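You operate a simulated robot arm through the tools that you are given. There is no shell and no other tool. Be economical: measure what you need, move in short steps, check, and stop when the job is done.

You are at the controls of a simulated robot arm. One attempt, no reset.

TASK
Open the bottom prep bench drawer, take the green-ring beaker and put it in the inside of the bottom prep bench drawer and shut the drawer again. Fetch the grey-ring cup and set it on top of the thick dark block. Take the sink cylinder on the top of the prep bench and put it away on the drain board. Shut the lower left cabinet drawer. Take the orange-cap squeeze bottle and put it in the teal tray. Take the black-cap square bottle and leave it on the orange card. Open the side table drawer, put the medium orange stopper from there on the small white tray and shut the drawer again. Take the blue-tape beaker on the top of the side table and put it away on the drain board. Take the green-cap bottle and leave it on top of the blue cold pack on the top of the prep bench. Any order will do. Set down upright: green-ring beaker, grey-ring cup, sink cylinder, black-cap square bottle, blue-tape beaker, green-cap bottle.
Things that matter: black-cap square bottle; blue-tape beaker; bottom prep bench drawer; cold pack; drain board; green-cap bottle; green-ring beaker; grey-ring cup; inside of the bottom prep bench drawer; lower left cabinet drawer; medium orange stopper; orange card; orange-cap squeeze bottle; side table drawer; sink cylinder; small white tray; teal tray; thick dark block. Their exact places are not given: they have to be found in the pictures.

The check looks at the end state, three seconds after you hand in, the way a careful person would. Anything else that was tipped, shoved, dropped, spilled or broken makes it a failure. Lids that push on must go on centred and level and be pressed home; caps that screw on are set level and turned clockwise until they are tight.

THE ROBOT
A 7-joint arm with a fingered hand on a trunk, on a base that drives. Base frame: it is fixed to the floor where the robot stands at the start and does not move with it; the origin is under the middle of the robot, x ahead of it, y to its left, z up. Units: m, rad, N and s.
With the tool pointing down near the work surface it reaches from about 0.38 to 0.72 m from the robot's upright axis, wherever it stands. Its first joint turns from -2.897 to 2.897 rad. Places, roughly: black-cap square bottle (6x6x14 cm) [-1.1, -1.4, 0.9]; blue-tape beaker [-1.5, -1.5, 0.75]; bottom prep bench drawer [0.9, 0, 0.2]; cold pack (6x11x3 cm) [0.9, -0.6, 0.9]; drain board [-0.9, -3.2, 0.7]; green-cap bottle (5x5x11 cm) [-1.2, -0.6, 0.9]; green-ring beaker [0.5, -1.25, 1]; grey-ring cup (6x6x7 cm) [0.6, -1.3, 0.9]; inside of the bottom prep bench drawer [1, 0, 0.1]; lower left cabinet drawer [0.4, -1.7, 0.2]; medium orange stopper (4x4x4 cm) [-1.1, -1.5, 0.7]; orange card [-1.25, -0.75, 0.75]; orange-cap squeeze bottle (12x6x21 cm) [-1, -1.2, 0.3]; side table drawer [-1.2, -1.5, 0.7]; sink cylinder [0.75, -1, 1]; small white tray (9x12x2 cm) [0.2, -2.5, 0.5]; teal tray (39x22x5 cm) [-1.4, -1.2, 0.8]; thick dark block [0.75, -1.25, 1]. Payload 3.4 kg.
The TCP is the grasp point between the finger pads, 0.025 m short of the fingertips. In the tool frame z runs along the fingers and y along their closing line. The gripper opens to 0.088 m. The gripper's body begins 0.029 m behind the TCP. The gripper is a hand of 3 fingers: y runs from the thumb to the fingers, the wrist lies at [-0.013, -0.106, -0.174] in the tool frame.
Orientation is told as [roll, pitch, yaw] about the base's x, y, z axes, in that order, counted from this pose: with the fingers straight down and the wrist toward the robot, the tool's x, y and z point along [0, 1, 0], [1, 0, 0] and [0, 0, -1] of the base frame.

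THE INTERFACE
- The arm moves only by the tool drive_tool. Its argument "moves" is a list of rows, each a list of 2 entries, a list of its own where there are three numbers: the turn, a rotation vector about the base's x, y, z in rad, then the shift along the base's x, y, z in m. In form: [[[ax, ay, az], [x, y, z]], ...]. A call has 1 to 12 rows; each row shifts and turns the commanded pose from where the row before left it. Rows are played at 5 a second. More than 0.05 m and 0.15 rad between two rows, and nothing of the call is played. A pose out of reach is approached as far as the arm can. The call stops where the force on the tool passes 40 N (or 10 N more than at its start, if that is more) or the arm is blocked; 0.2 s more then pass. In this call time passes only in rows, and 0.2 s behind the last. The reply holds the time, the measured pose of the TCP, the force on the tool along the base axes, the opening and the grip force, in the units named above and with some noise, with the torque about the TCP (base axes, N m) and any sound that the robot's microphone picked up.
- Cameras (640 x 400 px; columns grow to the right, rows downward): "scene" is now at [0.017, 0.1491, 1.0239]; the picture's right is [-0.09, -1.00, 0.00], its down [-0.78, 0.07, -0.63] and it looks along [0.63, -0.05, -0.78] (base axes); focal length 255 px, centre (320, 200). "wrist" rides on the gripper at [0.058, -0.085, -0.099] in the tool frame; the picture's right is [-0.67, 0.35, -0.66], its down [-0.69, -0.63, 0.37] and it looks along [-0.29, 0.69, 0.66] (tool axes); focal length 261 px, centre (320, 200).
- get_image(camera): a new picture of that camera. It takes no simulated time.
- slide_trunk(by): slides the trunk up (or, below 0, down) by that many m; the arm and the scene camera ride with it, the base frame stays. It gives what a move gives, with no picture.
- drive_base(legs): drives the robot by 1 to 6 legs, each [ahead, left, turn to the left] in m, m and rad, along the robot's own axes; the way and the turn of a leg run together, so that a leg with both is an arc; at most 1.5 m and 3.142 rad a leg. The arm and the cameras ride along, it lands a little off, and it stops where it bumps. It gives what a move gives.
- finger_targets(index, middle, thumb_bend, thumb_turn): sets how far each is bent, from 0 (flat) to 100 (curled in); at 30 the hand is open as for a grip, at 70 the pads meet at the TCP. One left out holds its place. A second passes; each finger stops where it meets its share of the squeeze, and holds until it gets a number again. It is the only way to open and close the hand. It gives what a move gives, with no picture; readings hold the bend of each and the force on the fingers (four entries, about 0 where the hand has none), thumb and palm. thumb_turn goes from beside the hand (0) to across from the fingers (100), as for a grip.
- aim_head(pan, tilt): turns the head with the scene camera to pan (to the left, within 2.705 rad either way) and tilt (down, from -0.506 to 1.204), counted from straight ahead of the robot. It gives what a move gives.
- point_at(camera, pixels): for up to 12 pixels [column, row] of the newest picture of that camera ("zoom" is the newest enlarged one), the place [x, y, z] in the base frame of the surface seen there, good to about 0.002 m. It takes no simulated time.
- inspect(camera, box): a new picture of the part [left, top, right, bottom] of that camera's present view, enlarged. It takes no simulated time.
- finish_job(): hands the job in; it is judged then, once.

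Keep the steps short. Do not move on a guess: measure, check each grasp and each placing, and mend mistakes. In all there are 357 turns and 276 pictures (those below and enlarged ones count). Leave the gripper open and the arm clear of the work at the hand-in unless told otherwise, and finish with a single line.

The tools are called after "Request:" as name(argument=value, ...) on one line, values as JSON. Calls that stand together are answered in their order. drive_tool: Moves the arm, as the interface text tells. Its arguments: {"type":"object","properties":{"moves":{"type":"array"}},"required":["moves"]} The other tools are called the same way: slide_trunk (by) slides the trunk up or down; finger_targets (index, middle, thumb_bend, thumb_turn) moves the fingers one by one; drive_base (legs) drives the base; aim_head (pan, tilt) turns the head that bears the scene camera; get_image (camera) takes a picture; point_at (camera, pixels) gives the place of the surface under pixels of a picture; inspect (camera, box) takes an enlarged picture of a part of a camera's view; finish_job () hands the job in.

At the start:

```text
time: 0.0
eef_pos: [0.4268, 0.1878, 0.4795]
tcp_rot: [0.0, -0.001, 0.001]
wrist_force: [-0.2, -0.1, 0.2]
moment: [-0.03, 0.02, 0.02]
width: 0.0874
gripper_force: 0.1
shape: jaw
bend: [30.0, 30.0, 30.0, 98.0]
finger forces: [0.0, 0.1, 0.0, 0.1, 0.1, 0.0]
trunk travel left (down, up): [-0.05, 0.54]
robot x, y, heading: [-0.0054, -0.0024, 0.003]
head pan, tilt: [-0.086, 0.892]
```

scene: 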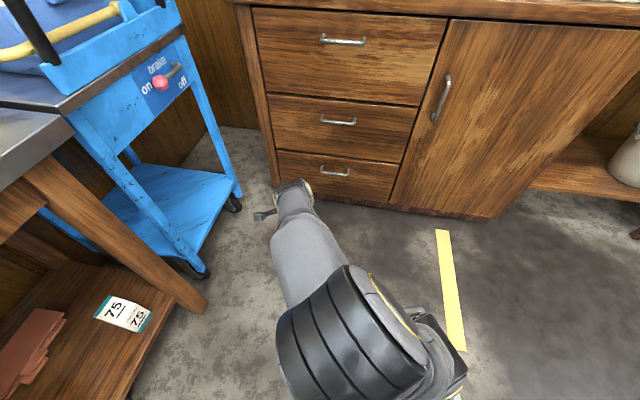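
wrist: 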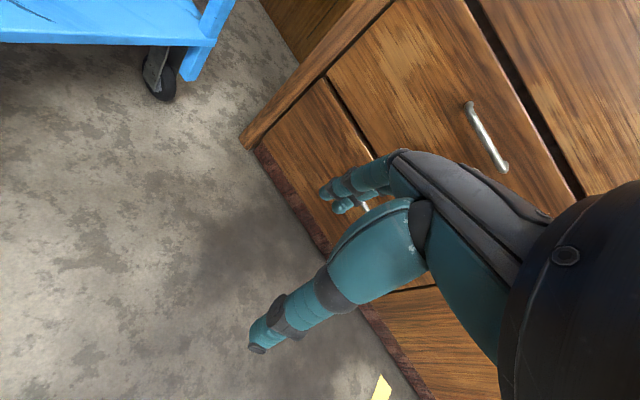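

I see the prep bench with its drawers ahead. First I look around: raise the trunk to see the bench tops.

Request:
slide_trunk(by=0.45)

Request:
aim_head(pan=-0.6, tilt=0.5)

Request:
get_image(camera="scene")

```text
refused: 0.45 is not a number from -0.4 to 0.4
```

```text
time: 0.9
eef_pos: [0.4272, 0.1881, 0.4794]
tcp_rot: [-0.001, 0.0, -0.001]
wrist_force: [0.6, -0.1, -0.4]
moment: [0.0, 0.01, 0.01]
width: 0.0876
gripper_force: 0.0
shape: jaw
bend: [30.0, 30.0, 30.0, 98.0]
finger forces: [0.0, 0.0, 0.0, 0.1, 0.0, 0.0]
trunk travel left (down, up): [-0.05, 0.54]
robot x, y, heading: [-0.0013, 0.0015, -0.001]
head pan, tilt: [-0.6, 0.499]
```

```text
273 pictures are left
```

scene: 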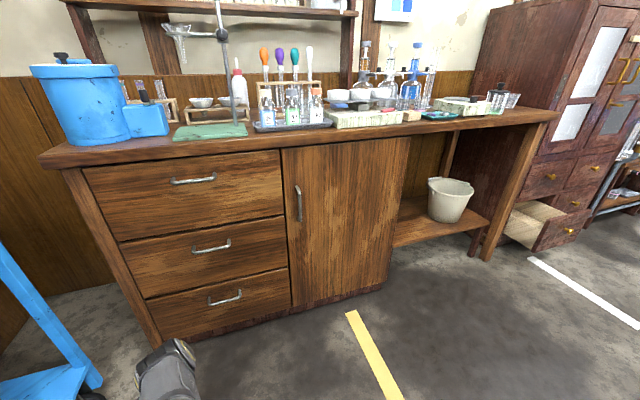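

Request:
slide_trunk(by=0.4)

Request:
aim_head(pan=-1.0, tilt=0.6)

Request:
get_image(camera="scene")

Request:
aim_head(pan=-1.8, tilt=0.5)

Request:
get_image(camera="scene")

Request:
aim_head(pan=-2.6, tilt=0.5)

Request:
get_image(camera="scene")

Request:
aim_head(pan=1.2, tilt=0.6)

Request:
get_image(camera="scene")

```text
time: 4.8
eef_pos: [0.4263, 0.1874, 0.8798]
tcp_rot: [-0.001, -0.001, 0.0]
wrist_force: [-0.7, 1.5, -0.6]
moment: [-0.01, 0.01, 0.02]
width: 0.0876
gripper_force: 0.1
shape: jaw
bend: [30.0, 30.0, 30.0, 98.0]
finger forces: [0.0, 0.1, 0.0, 0.0, 0.0, 0.0]
trunk travel left (down, up): [-0.45, 0.14]
robot x, y, heading: [-0.0002, -0.0037, -0.003]
head pan, tilt: [-0.6, 0.499]
```

```text
time: 5.6
eef_pos: [0.4258, 0.187, 0.8793]
tcp_rot: [-0.001, 0.001, 0.0]
wrist_force: [-0.2, -0.2, 0.2]
moment: [0.02, -0.02, 0.01]
width: 0.0875
gripper_force: 0.0
shape: jaw
bend: [30.0, 30.0, 30.0, 98.0]
finger forces: [0.0, 0.0, 0.0, 0.0, 0.0, 0.0]
trunk travel left (down, up): [-0.45, 0.14]
robot x, y, heading: [-0.0019, -0.0017, 0.002]
head pan, tilt: [-1.0, 0.6]
```

```text
272 pictures are left
```

scene: 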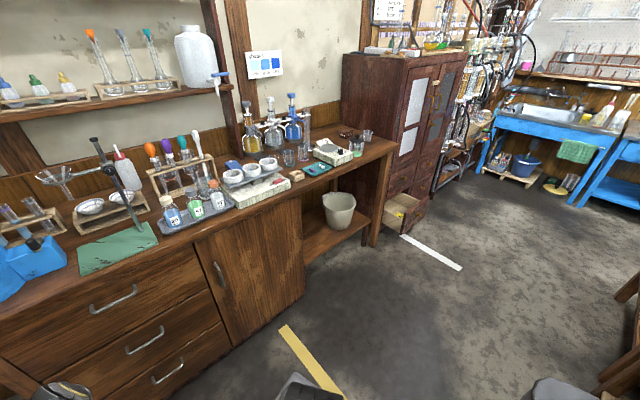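

```text
time: 6.8
eef_pos: [0.4262, 0.1878, 0.8807]
tcp_rot: [0.0, 0.001, 0.0]
wrist_force: [0.3, -0.6, 0.7]
moment: [0.01, 0.03, -0.02]
width: 0.0878
gripper_force: 0.0
shape: jaw
bend: [30.0, 30.0, 30.0, 98.0]
finger forces: [0.0, 0.0, 0.0, 0.0, 0.0, 0.1]
trunk travel left (down, up): [-0.45, 0.14]
robot x, y, heading: [-0.0003, 0.0001, 0.005]
head pan, tilt: [-1.799, 0.499]
```

```text
271 pictures are left
```

scene: 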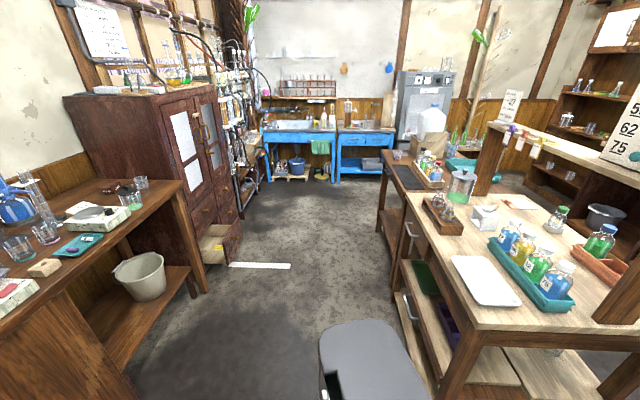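

```text
time: 7.9
eef_pos: [0.4262, 0.1878, 0.8794]
tcp_rot: [0.001, 0.001, 0.001]
wrist_force: [0.1, -0.3, -0.4]
moment: [-0.02, -0.02, 0.01]
width: 0.0877
gripper_force: 0.1
shape: jaw
bend: [30.0, 30.0, 30.0, 98.0]
finger forces: [0.0, 0.0, 0.0, 0.0, 0.1, 0.1]
trunk travel left (down, up): [-0.45, 0.14]
robot x, y, heading: [0.0044, 0.0051, 0.0]
head pan, tilt: [-2.601, 0.499]
```

```text
270 pictures are left
```

scene: 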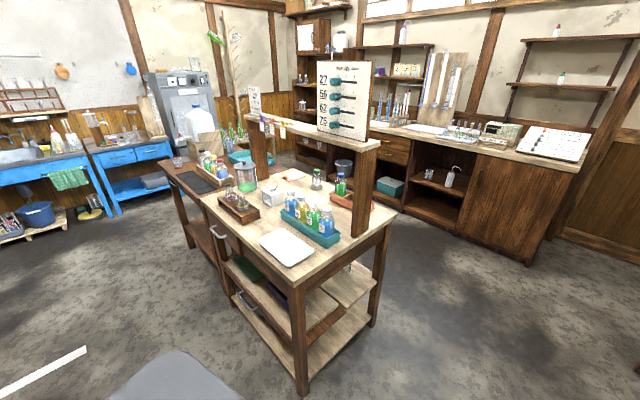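

```text
time: 11.0
eef_pos: [0.4263, 0.1876, 0.8785]
tcp_rot: [0.001, 0.0, 0.0]
wrist_force: [0.1, 0.2, -0.2]
moment: [-0.02, 0.0, 0.03]
width: 0.0877
gripper_force: 0.0
shape: jaw
bend: [30.0, 30.0, 30.0, 98.0]
finger forces: [0.0, 0.0, 0.0, 0.0, 0.0, 0.0]
trunk travel left (down, up): [-0.45, 0.14]
robot x, y, heading: [0.0, -0.0008, -0.004]
head pan, tilt: [1.201, 0.6]
```

```text
269 pictures are left
```

scene: 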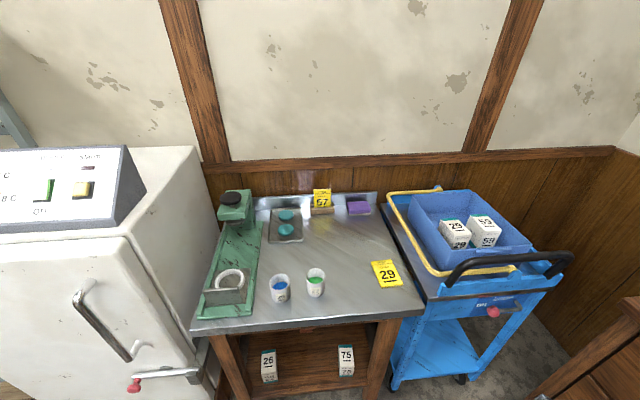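

Request:
drive_base(legs=[[0.0, -0.9, 0.0]])

Request:
aim_head(pan=0.0, tilt=0.7)

Request:
get_image(camera="scene")

```text
time: 15.8
eef_pos: [0.4244, -0.7241, 0.8786]
tcp_rot: [-0.001, 0.0, -0.01]
wrist_force: [0.4, -0.4, 0.3]
moment: [0.02, 0.04, 0.01]
width: 0.0879
gripper_force: 0.0
shape: jaw
bend: [30.0, 30.0, 30.0, 98.0]
finger forces: [0.0, 0.0, 0.0, 0.1, 0.1, 0.1]
trunk travel left (down, up): [-0.45, 0.14]
robot x, y, heading: [-0.0061, -0.9064, -0.014]
head pan, tilt: [1.201, 0.6]
```

```text
time: 17.2
eef_pos: [0.4237, -0.7256, 0.8796]
tcp_rot: [0.0, 0.001, -0.011]
wrist_force: [0.1, -0.3, -0.5]
moment: [-0.01, 0.0, -0.01]
width: 0.0873
gripper_force: 0.1
shape: jaw
bend: [30.0, 30.0, 30.0, 98.0]
finger forces: [0.1, 0.0, 0.0, 0.1, 0.0, 0.0]
trunk travel left (down, up): [-0.45, 0.14]
robot x, y, heading: [-0.0027, -0.9077, -0.009]
head pan, tilt: [0.0, 0.7]
```

```text
268 pictures are left
```

scene: 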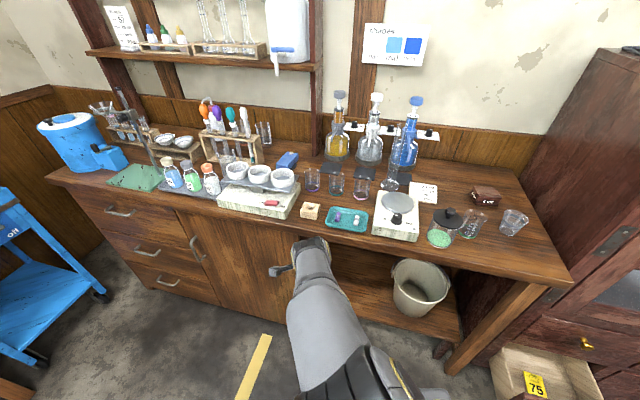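

I see beakers, tare balance, cold pack (288,160). Enlarge.

Request:
inspect(camera="scene", box=[260, 130, 420, 230])

Request:
inspect(camera="scene", box=[380, 150, 540, 250])

Request:
inspect(camera="scene", box=[150, 110, 310, 210])

```text
4.00 times, centred on (340, 180) of scene
```

zoom: 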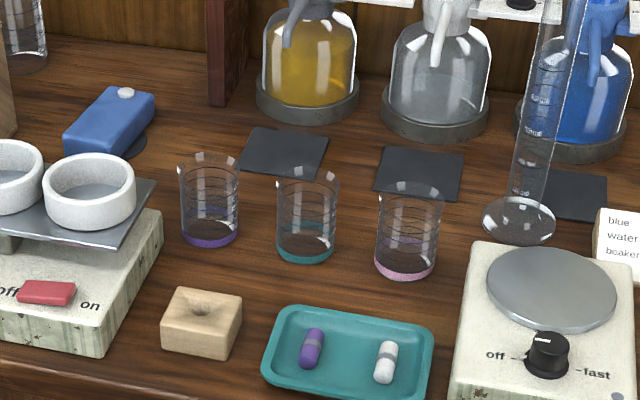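

```text
4.00 times, centred on (460, 200) of scene
```

zoom: 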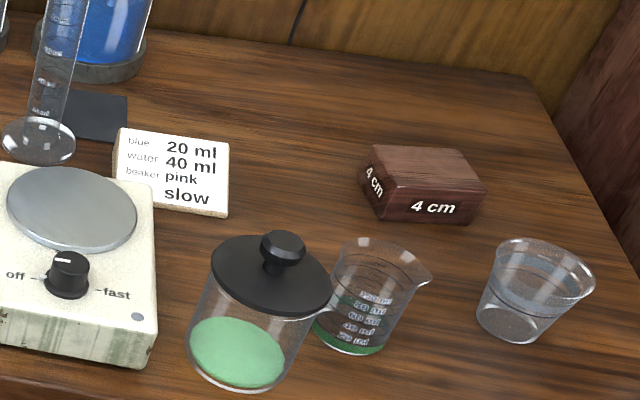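

```text
4.00 times, centred on (230, 160) of scene
```

zoom: 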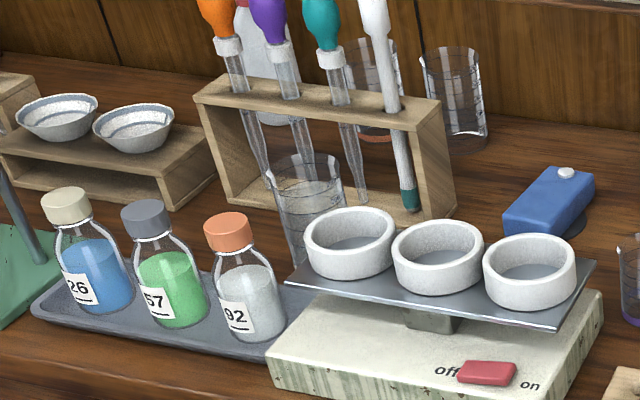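

Request:
inspect(camera="scene", box=[380, 150, 540, 250])

Request:
point_at(camera="zoom", pixels=[[425, 165], [385, 150], [480, 185], [510, 240], [555, 290], [505, 330], [375, 250], [350, 345], [20, 140], [270, 290], [375, 205], [420, 285]])

Request:
inspect(camera="scene", box=[260, 130, 420, 230])

Request:
point_at(camera="zoom", pixels=[[110, 88], [150, 92], [85, 145], [66, 140], [126, 92], [520, 220], [545, 100], [110, 150], [90, 110], [45, 390], [300, 390]])

```text
4.00 times, centred on (460, 200) of scene
```

zoom: 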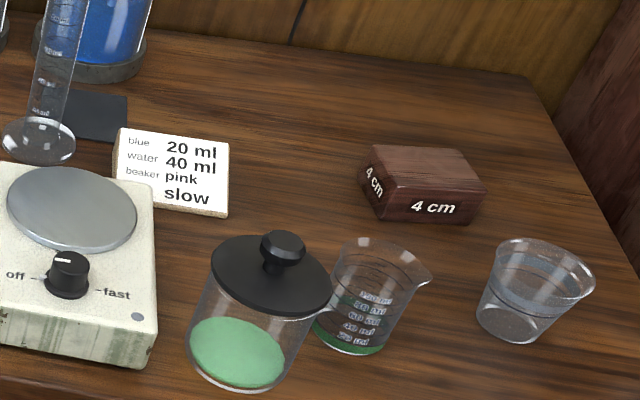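

```text
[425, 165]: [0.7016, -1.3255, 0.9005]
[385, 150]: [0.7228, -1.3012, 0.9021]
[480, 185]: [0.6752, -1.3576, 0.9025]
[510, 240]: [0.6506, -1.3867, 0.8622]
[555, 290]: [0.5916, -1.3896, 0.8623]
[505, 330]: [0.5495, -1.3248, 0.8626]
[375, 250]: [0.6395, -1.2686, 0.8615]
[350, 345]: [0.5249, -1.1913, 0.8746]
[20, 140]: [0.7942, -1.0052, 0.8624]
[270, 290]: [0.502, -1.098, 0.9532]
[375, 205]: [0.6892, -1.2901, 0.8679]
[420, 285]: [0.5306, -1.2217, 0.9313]
```

```text
4.00 times, centred on (340, 180) of scene
```

zoom: 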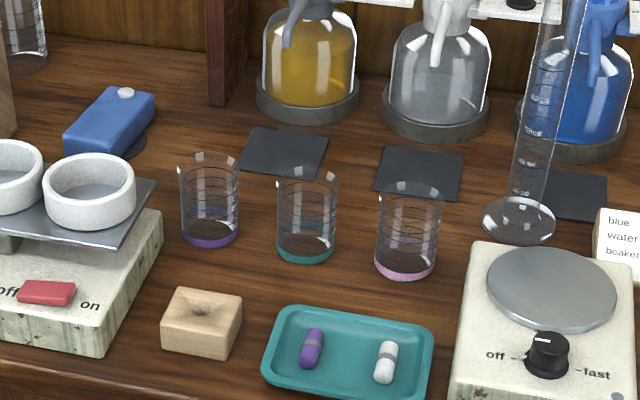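

```text
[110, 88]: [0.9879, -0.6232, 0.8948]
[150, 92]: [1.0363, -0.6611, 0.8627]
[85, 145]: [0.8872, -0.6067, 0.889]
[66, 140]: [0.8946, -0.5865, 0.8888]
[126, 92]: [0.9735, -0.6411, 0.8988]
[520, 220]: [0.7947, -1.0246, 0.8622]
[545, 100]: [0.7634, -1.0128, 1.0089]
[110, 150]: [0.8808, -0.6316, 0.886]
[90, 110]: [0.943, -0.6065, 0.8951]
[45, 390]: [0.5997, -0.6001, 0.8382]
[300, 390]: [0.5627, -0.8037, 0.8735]
```

Bench top is z≈0.862. Positions: cup ~(0.57,-1.36), block ~(0.70,-1.325), green-ring beaker ~(0.54,-1.21), cylinder (0.79,-1.01), cold pack (0.93,-0.63). I raise the trunk and drive right to face the cup.

Request:
slide_trunk(by=0.13)

Request:
drive_base(legs=[[0.0, -0.38, 0.0]])

Request:
aim_head(pan=0.0, tilt=0.95)

Request:
get_image(camera="scene")

Request:
get_image(camera="wrist")

```text
time: 18.8
eef_pos: [0.4234, -0.7232, 1.0099]
tcp_rot: [0.001, 0.0, -0.01]
wrist_force: [-0.1, -0.2, 0.3]
moment: [0.02, -0.02, -0.04]
width: 0.0874
gripper_force: 0.1
shape: jaw
bend: [30.0, 30.0, 30.0, 98.0]
finger forces: [0.0, 0.0, 0.0, 0.1, 0.0, 0.0]
trunk travel left (down, up): [-0.58, 0.01]
robot x, y, heading: [-0.0045, -0.9115, -0.013]
head pan, tilt: [0.0, 0.7]
```

```text
time: 21.2
eef_pos: [0.4195, -1.1098, 1.0102]
tcp_rot: [0.0, 0.0, -0.013]
wrist_force: [0.6, -0.5, 0.6]
moment: [-0.01, 0.0, -0.01]
width: 0.0875
gripper_force: 0.0
shape: jaw
bend: [30.0, 30.0, 30.0, 98.0]
finger forces: [0.0, 0.1, 0.1, 0.0, 0.0, 0.0]
trunk travel left (down, up): [-0.58, 0.01]
robot x, y, heading: [-0.0067, -1.2921, -0.016]
head pan, tilt: [0.0, 0.7]
```

```text
time: 22.0
eef_pos: [0.4198, -1.1092, 1.0087]
tcp_rot: [0.0, 0.001, -0.014]
wrist_force: [-0.3, 0.1, 0.0]
moment: [-0.03, 0.0, -0.01]
width: 0.088
gripper_force: 0.1
shape: jaw
bend: [30.0, 30.0, 30.0, 98.0]
finger forces: [0.0, 0.0, 0.0, 0.1, 0.1, 0.0]
trunk travel left (down, up): [-0.58, 0.01]
robot x, y, heading: [-0.0091, -1.2881, -0.016]
head pan, tilt: [0.0, 0.949]
```

```text
262 pictures are left
```

scene: 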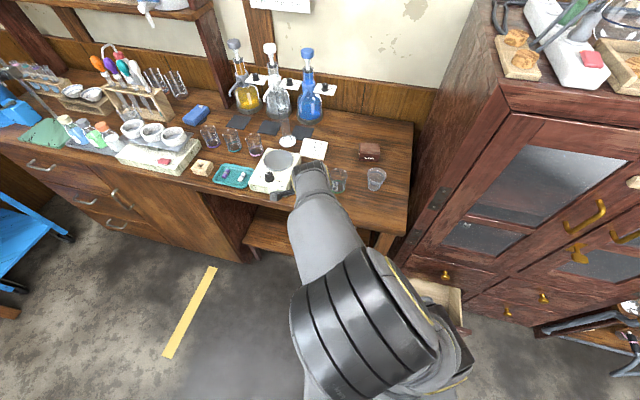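

```text
261 pictures are left
```

wrist: 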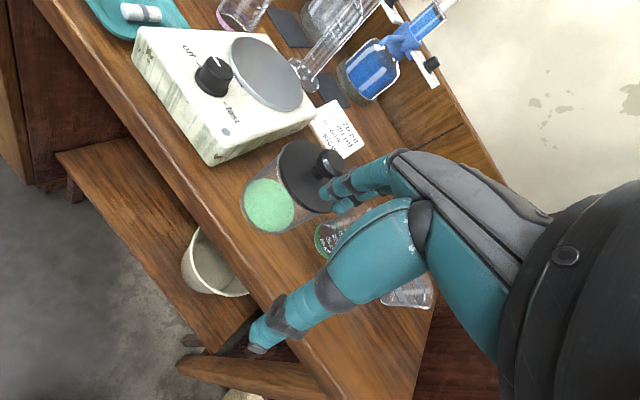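

Request:
inspect(camera="scene", box=[320, 130, 416, 190])

```text
6.67 times, centred on (368, 160) of scene
```

zoom: 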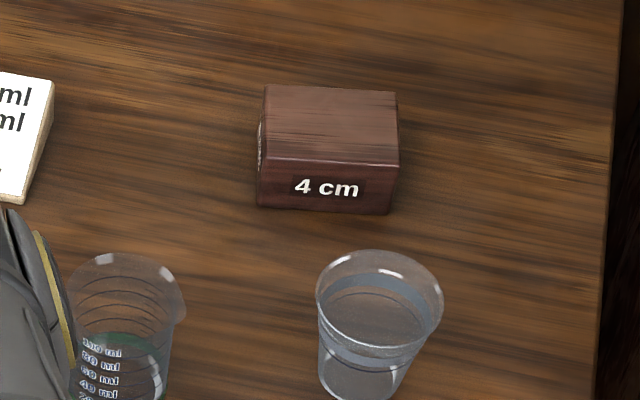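

Request:
point_at(camera="zoom", pixels=[[266, 88], [394, 93], [397, 162], [264, 155], [330, 125], [400, 290], [318, 300], [375, 252], [380, 345], [370, 380], [440, 300], [350, 290]])

```text
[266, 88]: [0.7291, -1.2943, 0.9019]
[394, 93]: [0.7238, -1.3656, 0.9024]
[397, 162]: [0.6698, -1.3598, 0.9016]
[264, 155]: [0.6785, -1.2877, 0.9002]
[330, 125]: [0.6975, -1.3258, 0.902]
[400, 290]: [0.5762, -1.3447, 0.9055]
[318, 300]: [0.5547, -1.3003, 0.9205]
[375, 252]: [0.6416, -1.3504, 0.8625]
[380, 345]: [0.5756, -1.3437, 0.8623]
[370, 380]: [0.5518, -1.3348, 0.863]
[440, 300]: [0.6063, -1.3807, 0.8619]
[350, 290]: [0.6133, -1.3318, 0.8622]
```

Cup base centre ≈(0.562,-1.335). Block top centre ≈(0.700,-1.327,0.902). I move above the cup.

Request:
drive_tool(moves=[[[0, 0, 0], [0, -0.045, 0]], [[0, 0, 0], [0, -0.045, 0]], [[0, 0, 0], [0, -0.045, 0]], [[0, 0, 0], [0, -0.045, 0]], [[0, 0, 0], [0, -0.045, 0]], [[0, 0, 0], [0.047, 0, 0]], [[0, 0, 0], [0.047, 0, 0]], [[0, 0, 0], [0.047, 0, 0]], [[0, 0, 0], [0, 0, 0]]])

Request:
get_image(camera="wrist")

Request:
get_image(camera="scene")

```text
time: 24.0
eef_pos: [0.5597, -1.332, 1.0104]
tcp_rot: [0.0, 0.0, -0.015]
wrist_force: [-0.4, -0.2, 0.3]
moment: [-0.04, 0.03, -0.01]
width: 0.0878
gripper_force: 0.0
shape: jaw
bend: [30.0, 30.0, 30.0, 98.0]
finger forces: [0.0, 0.1, 0.0, 0.2, 0.1, 0.1]
trunk travel left (down, up): [-0.58, 0.01]
robot x, y, heading: [-0.0069, -1.2938, -0.014]
head pan, tilt: [0.0, 0.949]
```

```text
259 pictures are left
```

wrist: 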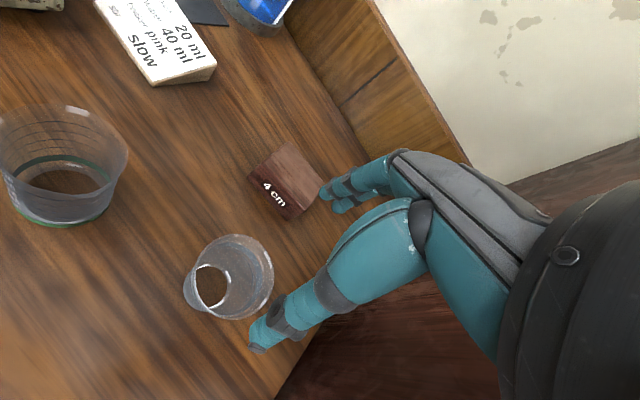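

```text
258 pictures are left
```

scene: 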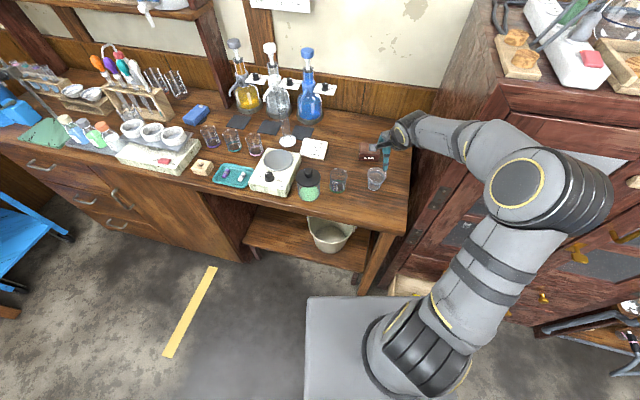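

Request:
inspect(camera="wrist", box=[160, 210, 320, 350])

Request:
inspect(camera="scene", box=[320, 100, 448, 200])

```text
2.86 times, centred on (240, 280) of wrist
```

zoom: 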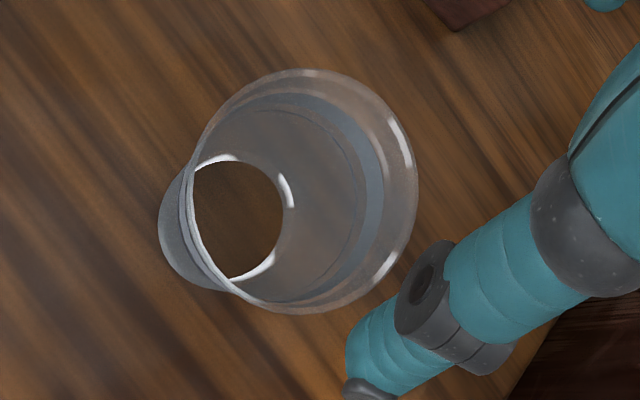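

```text
4.00 times, centred on (384, 150) of scene
```

zoom: 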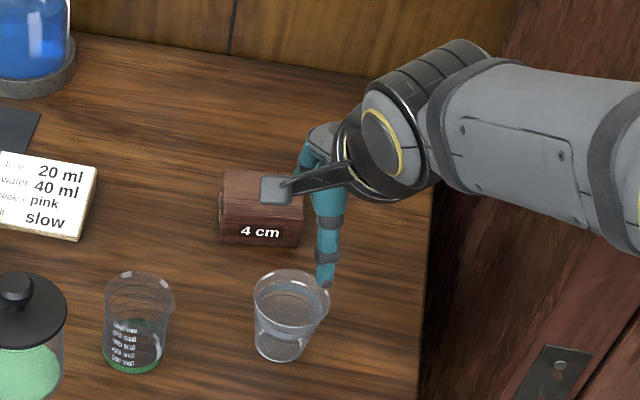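

Request:
get_image(camera="wrist")

Request:
point_at(camera="wrist", pixels=[[285, 145], [249, 178], [286, 190], [205, 285], [190, 305], [233, 237], [265, 290], [225, 255], [240, 280], [257, 345], [325, 195], [340, 207]])

```text
255 pictures are left
```

wrist: 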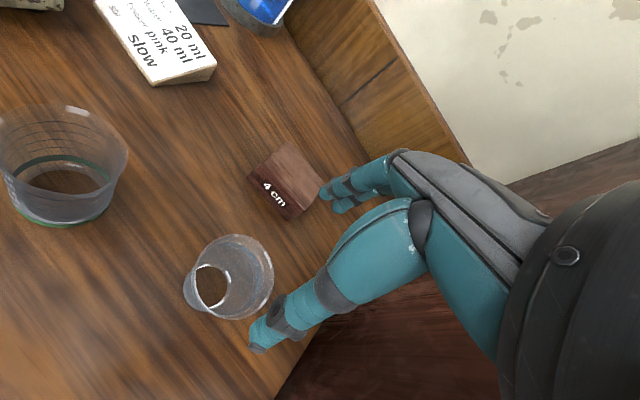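

```text
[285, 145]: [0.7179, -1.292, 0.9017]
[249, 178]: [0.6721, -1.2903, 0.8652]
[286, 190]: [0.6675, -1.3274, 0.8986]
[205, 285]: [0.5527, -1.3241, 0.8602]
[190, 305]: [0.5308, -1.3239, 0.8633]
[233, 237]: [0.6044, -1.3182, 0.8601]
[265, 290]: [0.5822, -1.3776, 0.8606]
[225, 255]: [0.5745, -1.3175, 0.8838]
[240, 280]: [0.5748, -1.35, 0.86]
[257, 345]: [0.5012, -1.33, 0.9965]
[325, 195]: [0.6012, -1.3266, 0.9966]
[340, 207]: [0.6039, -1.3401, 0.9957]
```

Cup centre from the wrist view ≈(0.553,-1.326). Shift slightly and lower around the cup.

Request:
drive_tool(moves=[[[0, 0, 0], [-0.007, 0.006, -0.02]], [[0, 0, 0], [0, 0, -0.03]], [[0, 0, 0], [0, 0, -0.03]], [[0, 0, 0], [0, 0, -0.022]], [[0, 0, 0], [0, 0, 0]]])

Request:
get_image(camera="wrist")

```text
time: 25.2
eef_pos: [0.5554, -1.3279, 0.9055]
tcp_rot: [0.0, 0.002, -0.016]
wrist_force: [-0.4, -0.9, 0.8]
moment: [0.01, -0.01, -0.01]
width: 0.0877
gripper_force: 0.1
shape: jaw
bend: [30.0, 30.0, 30.0, 98.0]
finger forces: [0.0, 0.0, 0.0, 0.0, 0.1, 0.0]
trunk travel left (down, up): [-0.58, 0.01]
robot x, y, heading: [-0.0079, -1.2936, -0.018]
head pan, tilt: [0.0, 0.949]
```

```text
254 pictures are left
```

wrist: 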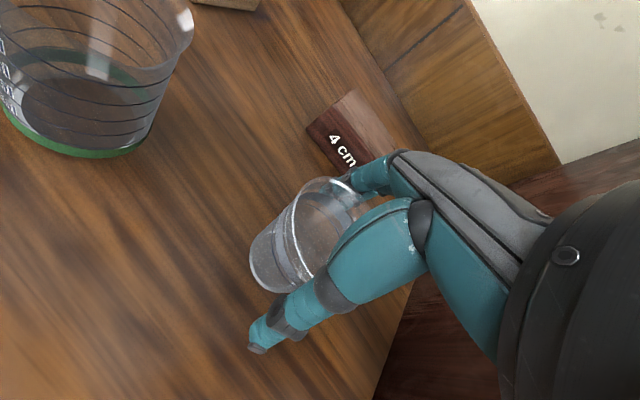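

Request:
finger_targets(index=65, middle=65, thumb_bend=65)

Request:
get_image(camera="wrist")

```text
time: 26.2
eef_pos: [0.5551, -1.3274, 0.9071]
tcp_rot: [-0.001, -0.001, -0.015]
wrist_force: [2.0, -0.8, 3.7]
moment: [0.01, -0.17, -0.04]
width: 0.0518
gripper_force: 28.5
shape: fingers
bend: [39.0, 56.0, 57.0, 96.0]
finger forces: [21.7, 7.2, 0.0, 0.0, 28.8, 0.0]
trunk travel left (down, up): [-0.58, 0.01]
robot x, y, heading: [-0.0114, -1.2919, -0.017]
head pan, tilt: [0.0, 0.949]
```

```text
253 pictures are left
```

wrist: 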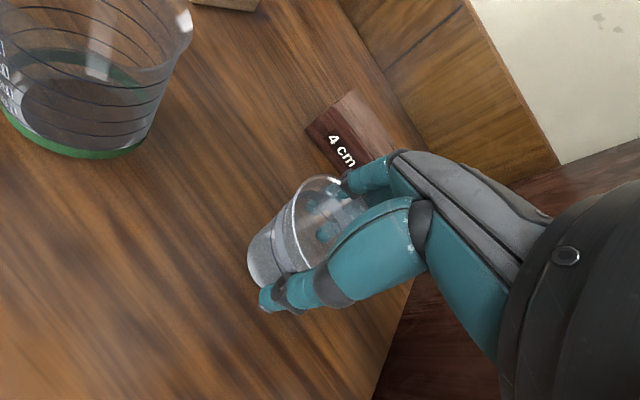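

Request:
drive_tool(moves=[[[0, 0, 0], [0, 0, 0.03]], [[0, 0, 0], [0, 0, 0.03]], [[0, 0, 0], [0, 0, 0.02]], [[0, 0, 0], [0, 0, 0]]])

Request:
inspect(camera="scene", box=[320, 100, 448, 200])

Request:
get_image(camera="wrist")

```text
time: 27.2
eef_pos: [0.5532, -1.3284, 0.987]
tcp_rot: [0.0, 0.001, -0.014]
wrist_force: [-0.1, -0.1, 0.3]
moment: [-0.03, -0.02, -0.02]
width: 0.0508
gripper_force: 27.0
shape: fingers
bend: [39.0, 57.0, 58.0, 96.0]
finger forces: [20.0, 6.5, 0.0, 0.0, 27.3, 0.0]
trunk travel left (down, up): [-0.58, 0.01]
robot x, y, heading: [-0.0079, -1.2905, -0.016]
head pan, tilt: [0.0, 0.949]
```

```text
4.00 times, centred on (384, 150) of scene
```

zoom: 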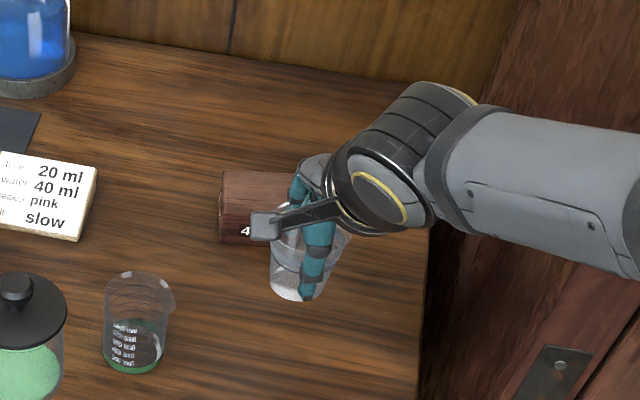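

```text
251 pictures are left
```

wrist: 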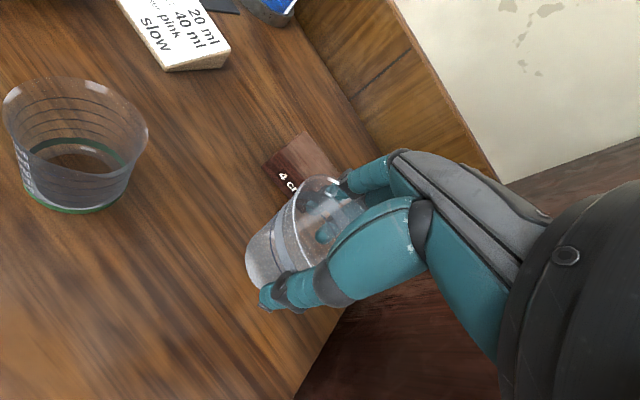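

Cup is held upright. Move forward over the block.

Request:
drive_tool(moves=[[[0, 0, 0], [0.05, -0.002, 0]], [[0, 0, 0], [0.05, -0.002, 0]], [[0, 0, 0], [0.05, -0.002, 0]], [[0, 0, 0], [0, 0, -0.02]], [[0, 0, 0], [0, 0, 0]]])

Request:
inspect(camera="scene", box=[320, 100, 448, 200])

Request:
get_image(camera="wrist")

```text
time: 28.4
eef_pos: [0.7043, -1.3317, 0.966]
tcp_rot: [0.001, 0.004, -0.014]
wrist_force: [-0.6, 0.1, 0.2]
moment: [0.02, 0.01, 0.01]
width: 0.0505
gripper_force: 25.2
shape: fingers
bend: [39.0, 57.0, 58.0, 96.0]
finger forces: [19.9, 5.8, 0.1, 0.0, 26.4, 0.0]
trunk travel left (down, up): [-0.58, 0.01]
robot x, y, heading: [-0.0088, -1.2894, -0.017]
head pan, tilt: [0.0, 0.949]
```

```text
4.00 times, centred on (384, 150) of scene
```

zoom: 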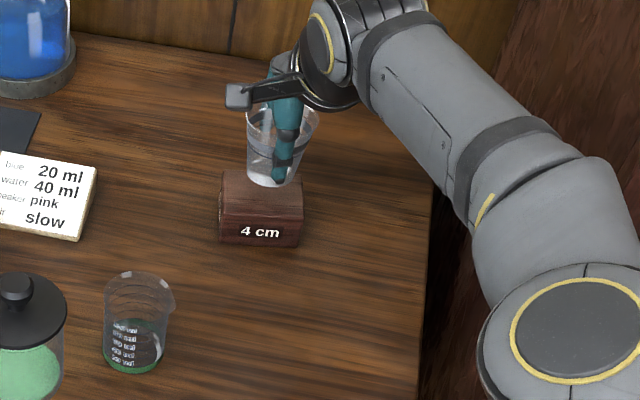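

```text
249 pictures are left
```

wrist: 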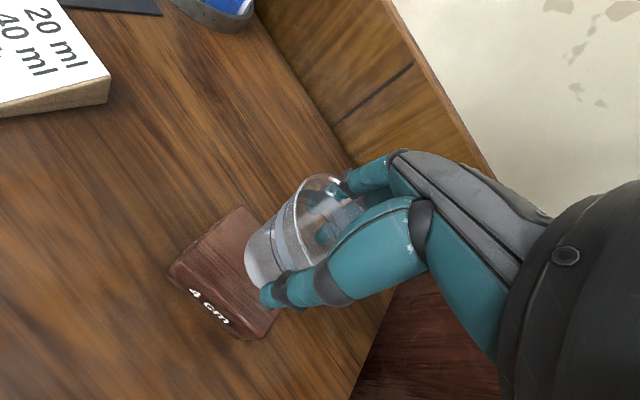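

Request:
drive_tool(moves=[[[0, 0, 0], [0, 0, -0.013]], [[0, 0, 0], [0, 0, 0]]])

Request:
inspect(camera="scene", box=[344, 120, 408, 160])

Request:
inspect(camera="wrist", box=[160, 150, 400, 350])

```text
time: 29.0
eef_pos: [0.7045, -1.3336, 0.9533]
tcp_rot: [-0.001, -0.001, -0.014]
wrist_force: [-1.0, 1.7, 0.0]
moment: [-0.01, 0.01, 0.02]
width: 0.0504
gripper_force: 26.0
shape: fingers
bend: [39.0, 57.0, 58.0, 96.0]
finger forces: [19.9, 5.8, 0.0, 0.0, 26.4, 0.0]
trunk travel left (down, up): [-0.58, 0.01]
robot x, y, heading: [-0.0092, -1.2916, -0.013]
head pan, tilt: [0.0, 0.949]
```

```text
10.00 times, centred on (376, 140) of scene
```

zoom: 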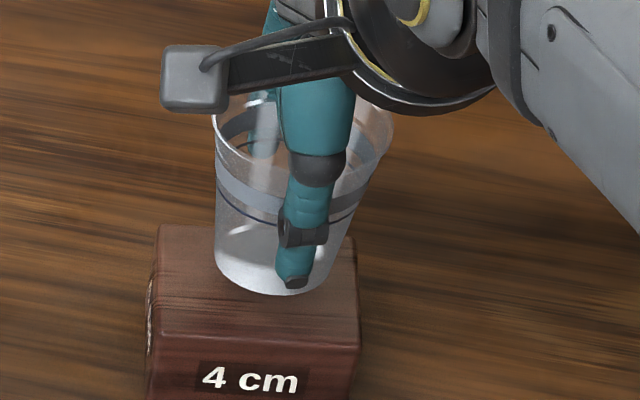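

```text
2.00 times, centred on (280, 250) of wrist
```

zoom: 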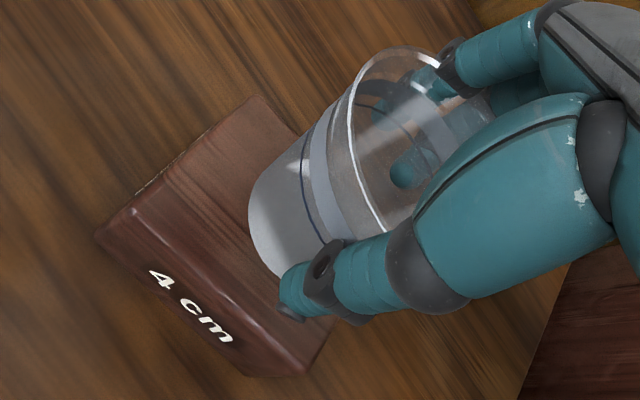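

Request:
drive_tool(moves=[[[0, 0, 0], [0, 0.004, 0]], [[0, 0, 0], [0, 0, -0.004]], [[0, 0, 0], [0, 0, -0.003]], [[0, 0, 0], [0, 0, 0]]])

Request:
inspect(camera="scene", box=[344, 120, 408, 160])

```text
time: 30.0
eef_pos: [0.703, -1.3303, 0.948]
tcp_rot: [0.0, 0.0, -0.014]
wrist_force: [-0.5, 0.0, 0.4]
moment: [0.01, -0.01, -0.01]
width: 0.0507
gripper_force: 26.5
shape: fingers
bend: [39.0, 57.0, 58.0, 96.0]
finger forces: [20.2, 5.7, 0.0, 0.1, 26.5, 0.0]
trunk travel left (down, up): [-0.58, 0.01]
robot x, y, heading: [-0.0099, -1.2905, -0.016]
head pan, tilt: [0.0, 0.949]
```

```text
10.00 times, centred on (376, 140) of scene
```

zoom: 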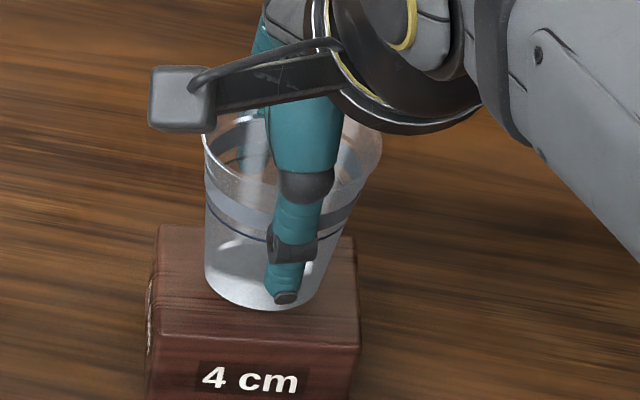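

Request:
drive_tool(moves=[[[0, 0, 0], [0, 0, -0.002]], [[0, 0, 0], [0, 0, -0.001]], [[0, 0, 0], [0, 0, 0]]])

```text
time: 30.8
eef_pos: [0.7028, -1.331, 0.9467]
tcp_rot: [0.0, -0.004, -0.014]
wrist_force: [1.8, 0.0, 14.5]
moment: [0.02, -0.24, 0.0]
width: 0.0504
gripper_force: 28.6
shape: fingers
bend: [38.0, 57.0, 59.0, 96.0]
finger forces: [22.9, 5.9, 0.0, 0.0, 27.3, 0.0]
trunk travel left (down, up): [-0.58, 0.01]
robot x, y, heading: [-0.0118, -1.291, -0.013]
head pan, tilt: [0.0, 0.949]
```

Contact. Ease 1 mm up, then release.

Request:
drive_tool(moves=[[[0, 0, 0], [0, 0, 0.001]], [[0, 0, 0], [0, 0, 0]]])

Request:
finger_targets(index=30, middle=30, thumb_bend=30)

Request:
drive_tool(moves=[[[0, 0, 0], [0, 0, 0.02]], [[0, 0, 0], [0, 0, 0.03]], [[0, 0, 0], [0, 0, 0.03]], [[0, 0, 0], [0, 0, 0]]])

Request:
inspect(camera="scene", box=[320, 110, 416, 180])

```text
time: 31.4
eef_pos: [0.7041, -1.3315, 0.9467]
tcp_rot: [-0.001, -0.001, -0.015]
wrist_force: [0.6, 0.9, 14.2]
moment: [0.02, -0.22, 0.02]
width: 0.0502
gripper_force: 27.5
shape: fingers
bend: [38.0, 57.0, 59.0, 96.0]
finger forces: [22.9, 5.7, 0.0, 0.0, 27.1, 0.0]
trunk travel left (down, up): [-0.58, 0.01]
robot x, y, heading: [-0.0074, -1.2933, -0.011]
head pan, tilt: [0.0, 0.949]
```

```text
time: 32.4
eef_pos: [0.7033, -1.332, 0.9441]
tcp_rot: [0.0, 0.0, -0.012]
wrist_force: [-1.2, -0.2, -0.5]
moment: [0.0, 0.0, -0.03]
width: 0.0845
gripper_force: 0.0
shape: fingers
bend: [30.0, 30.0, 30.0, 97.0]
finger forces: [0.0, 0.1, 0.1, 0.0, 0.0, 0.0]
trunk travel left (down, up): [-0.58, 0.01]
robot x, y, heading: [-0.0083, -1.2874, -0.011]
head pan, tilt: [0.0, 0.949]
```

```text
time: 33.4
eef_pos: [0.7037, -1.3312, 1.0258]
tcp_rot: [0.001, 0.0, -0.015]
wrist_force: [-0.3, -0.1, -0.2]
moment: [0.04, -0.01, -0.04]
width: 0.0847
gripper_force: 0.1
shape: fingers
bend: [30.0, 30.0, 30.0, 97.0]
finger forces: [0.1, 0.0, 0.0, 0.0, 0.0, 0.0]
trunk travel left (down, up): [-0.58, 0.01]
robot x, y, heading: [-0.0107, -1.2927, -0.015]
head pan, tilt: [0.0, 0.949]
```

```text
5.71 times, centred on (368, 145) of scene
```

zoom: 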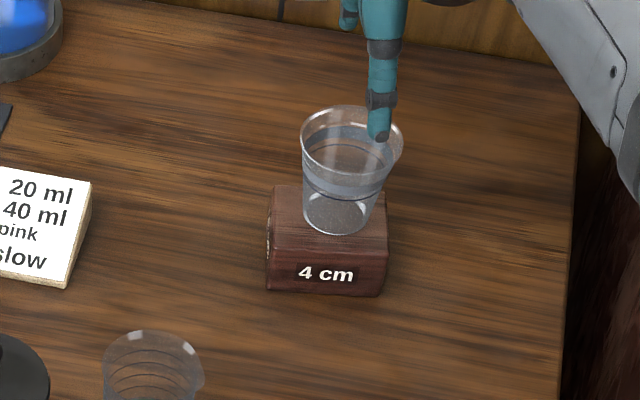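

Cup is upright on the block. Retract the arm and look at the cabinet drawer.

Request:
drive_tool(moves=[[[0, 0, 0], [-0.05, 0, 0.01]], [[0, 0, 0], [-0.05, 0, 0]], [[0, 0, 0], [-0.05, 0, 0]], [[0, 0, 0], [-0.05, 0, 0]], [[0, 0, 0], [-0.05, 0, 0]], [[0, 0, 0], [-0.04, 0.04, 0]], [[0, 0, 0], [0, 0.05, 0]], [[0, 0, 0], [0, 0, 0]]])

Request:
aim_head(pan=-0.8, tilt=1.0)

Request:
get_image(camera="scene")

```text
refused: row 1 steps farther than a row can; nothing moved
```

```text
time: 34.5
eef_pos: [0.7042, -1.3305, 1.027]
tcp_rot: [-0.001, 0.0, -0.015]
wrist_force: [-0.1, 0.6, 0.2]
moment: [0.02, 0.01, -0.01]
width: 0.0849
gripper_force: 0.0
shape: fingers
bend: [30.0, 30.0, 30.0, 97.0]
finger forces: [0.0, 0.1, 0.0, 0.1, 0.0, 0.1]
trunk travel left (down, up): [-0.58, 0.01]
robot x, y, heading: [-0.009, -1.2914, -0.016]
head pan, tilt: [-0.799, 1.0]
```

```text
244 pictures are left
```

scene: 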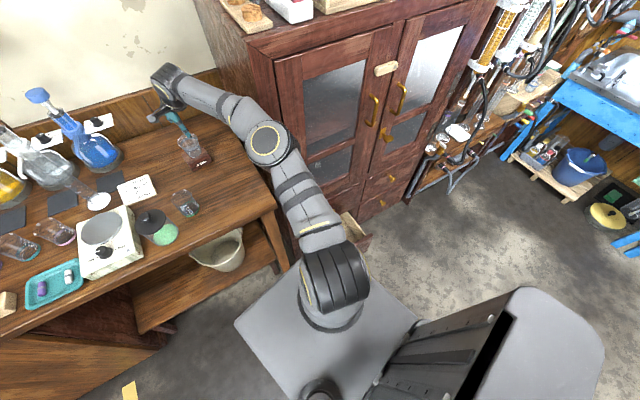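

Request:
drive_tool(moves=[[[0, 0, 0], [-0.03, 0, 0.01]], [[0, 0, 0], [-0.05, 0, 0]], [[0, 0, 0], [-0.05, 0, 0]], [[0, 0, 0], [-0.05, 0, 0]], [[0, 0, 0], [-0.05, 0, 0]], [[0, 0, 0], [-0.035, 0.035, 0]], [[0, 0, 0], [0, 0.05, 0]], [[0, 0, 0], [0, 0, 0]]])

Request:
drive_base(legs=[[-0.35, -0.25, 0.0]])

Request:
aim_head(pan=-0.2, tilt=0.9)

Request:
get_image(camera="scene")

```text
time: 36.3
eef_pos: [0.4407, -1.2477, 1.0367]
tcp_rot: [-0.001, 0.002, -0.016]
wrist_force: [0.0, 0.4, 0.2]
moment: [0.02, 0.02, -0.02]
width: 0.0846
gripper_force: 0.1
shape: fingers
bend: [30.0, 30.0, 30.0, 97.0]
finger forces: [0.0, 0.1, 0.0, 0.1, 0.1, 0.0]
trunk travel left (down, up): [-0.58, 0.01]
robot x, y, heading: [-0.0073, -1.2889, -0.007]
head pan, tilt: [-0.799, 1.0]
```

```text
time: 38.9
eef_pos: [0.0924, -1.4917, 1.0368]
tcp_rot: [-0.001, -0.001, -0.007]
wrist_force: [-0.2, 0.5, -0.2]
moment: [0.0, -0.03, -0.03]
width: 0.0848
gripper_force: 0.0
shape: fingers
bend: [30.0, 30.0, 30.0, 97.0]
finger forces: [0.0, 0.0, 0.0, 0.0, 0.1, 0.0]
trunk travel left (down, up): [-0.58, 0.01]
robot x, y, heading: [-0.3555, -1.5368, -0.009]
head pan, tilt: [-0.799, 1.0]
```

```text
time: 39.9
eef_pos: [0.0926, -1.491, 1.037]
tcp_rot: [0.0, -0.001, -0.007]
wrist_force: [-0.3, -0.2, 0.3]
moment: [-0.02, 0.0, 0.01]
width: 0.0848
gripper_force: 0.0
shape: fingers
bend: [30.0, 30.0, 30.0, 97.0]
finger forces: [0.1, 0.0, 0.0, 0.1, 0.1, 0.0]
trunk travel left (down, up): [-0.58, 0.01]
robot x, y, heading: [-0.3603, -1.5362, -0.004]
head pan, tilt: [-0.201, 0.901]
```

```text
243 pictures are left
```

scene: 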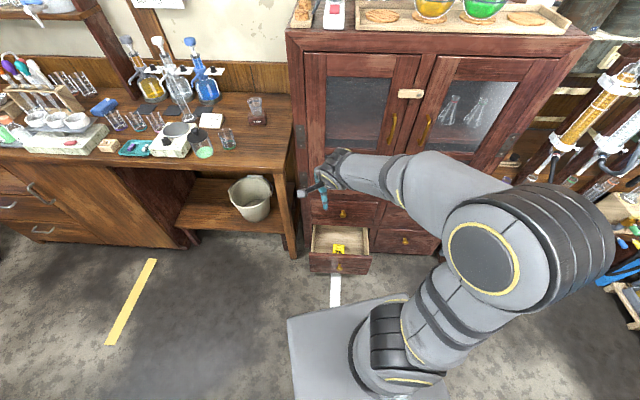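

Request:
point_at(camera="scene", pixels=[[312, 256], [369, 257], [340, 262], [314, 270], [365, 273], [339, 271], [380, 240], [313, 228], [375, 215], [345, 213], [410, 240], [335, 290]])

Request:
inspect(camera="scene", box=[290, 190, 450, 290])

```text
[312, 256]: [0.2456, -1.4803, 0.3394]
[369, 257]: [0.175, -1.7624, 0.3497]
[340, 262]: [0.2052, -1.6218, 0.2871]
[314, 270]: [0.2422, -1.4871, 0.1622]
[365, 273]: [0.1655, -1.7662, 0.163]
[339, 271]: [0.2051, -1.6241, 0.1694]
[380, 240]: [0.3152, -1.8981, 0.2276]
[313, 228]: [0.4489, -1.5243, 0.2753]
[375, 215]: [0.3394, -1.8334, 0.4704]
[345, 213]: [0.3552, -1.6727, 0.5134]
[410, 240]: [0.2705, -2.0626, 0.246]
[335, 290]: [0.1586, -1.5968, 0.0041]
```

```text
4.00 times, centred on (370, 240) of scene
```

zoom: 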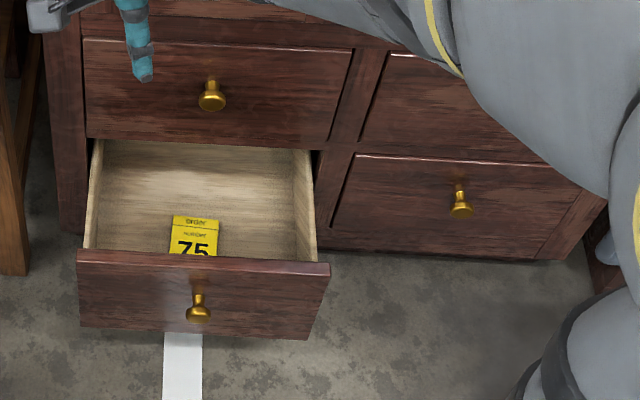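

The lower-left drawer is open by ~0.18 m; the cabinet face is turned by −0.246 rad. I turn parallel to it, and lower the trunk.

Request:
point_at(camera="scene", pixels=[[292, 322], [320, 312], [390, 298]])

Request:
drive_base(legs=[[0.0, 0.0, -0.24]])

Request:
slide_trunk(by=-0.4)

Request:
get_image(camera="scene")

```text
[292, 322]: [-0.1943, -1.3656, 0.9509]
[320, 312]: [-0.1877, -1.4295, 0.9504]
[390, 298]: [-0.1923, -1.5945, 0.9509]
```

```text
time: 41.1
eef_pos: [0.0902, -1.5981, 1.0365]
tcp_rot: [-0.001, 0.0, -0.246]
wrist_force: [0.5, 0.1, -0.1]
moment: [-0.01, 0.04, 0.02]
width: 0.0846
gripper_force: 0.0
shape: fingers
bend: [30.0, 30.0, 30.0, 97.0]
finger forces: [0.0, 0.0, 0.0, 0.1, 0.1, 0.0]
trunk travel left (down, up): [-0.58, 0.01]
robot x, y, heading: [-0.3545, -1.535, -0.247]
head pan, tilt: [-0.201, 0.901]
```

```text
time: 45.0
eef_pos: [0.0897, -1.5987, 0.6367]
tcp_rot: [0.001, 0.001, -0.246]
wrist_force: [0.7, -0.5, 0.2]
moment: [-0.02, -0.01, -0.03]
width: 0.0848
gripper_force: 0.0
shape: fingers
bend: [30.0, 30.0, 30.0, 97.0]
finger forces: [0.0, 0.0, 0.1, 0.1, 0.0, 0.1]
trunk travel left (down, up): [-0.18, 0.41]
robot x, y, heading: [-0.3555, -1.5362, -0.245]
head pan, tilt: [-0.201, 0.901]
```

```text
241 pictures are left
```

scene: 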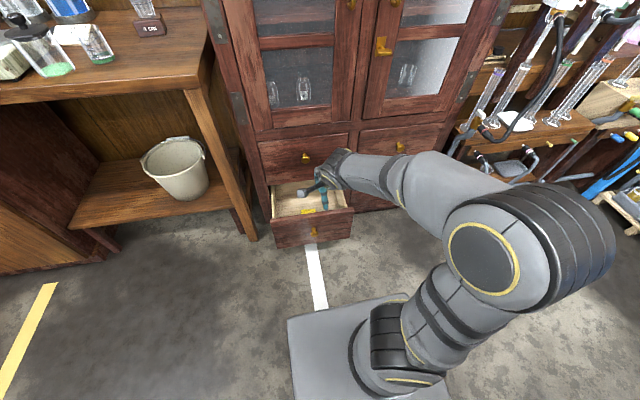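

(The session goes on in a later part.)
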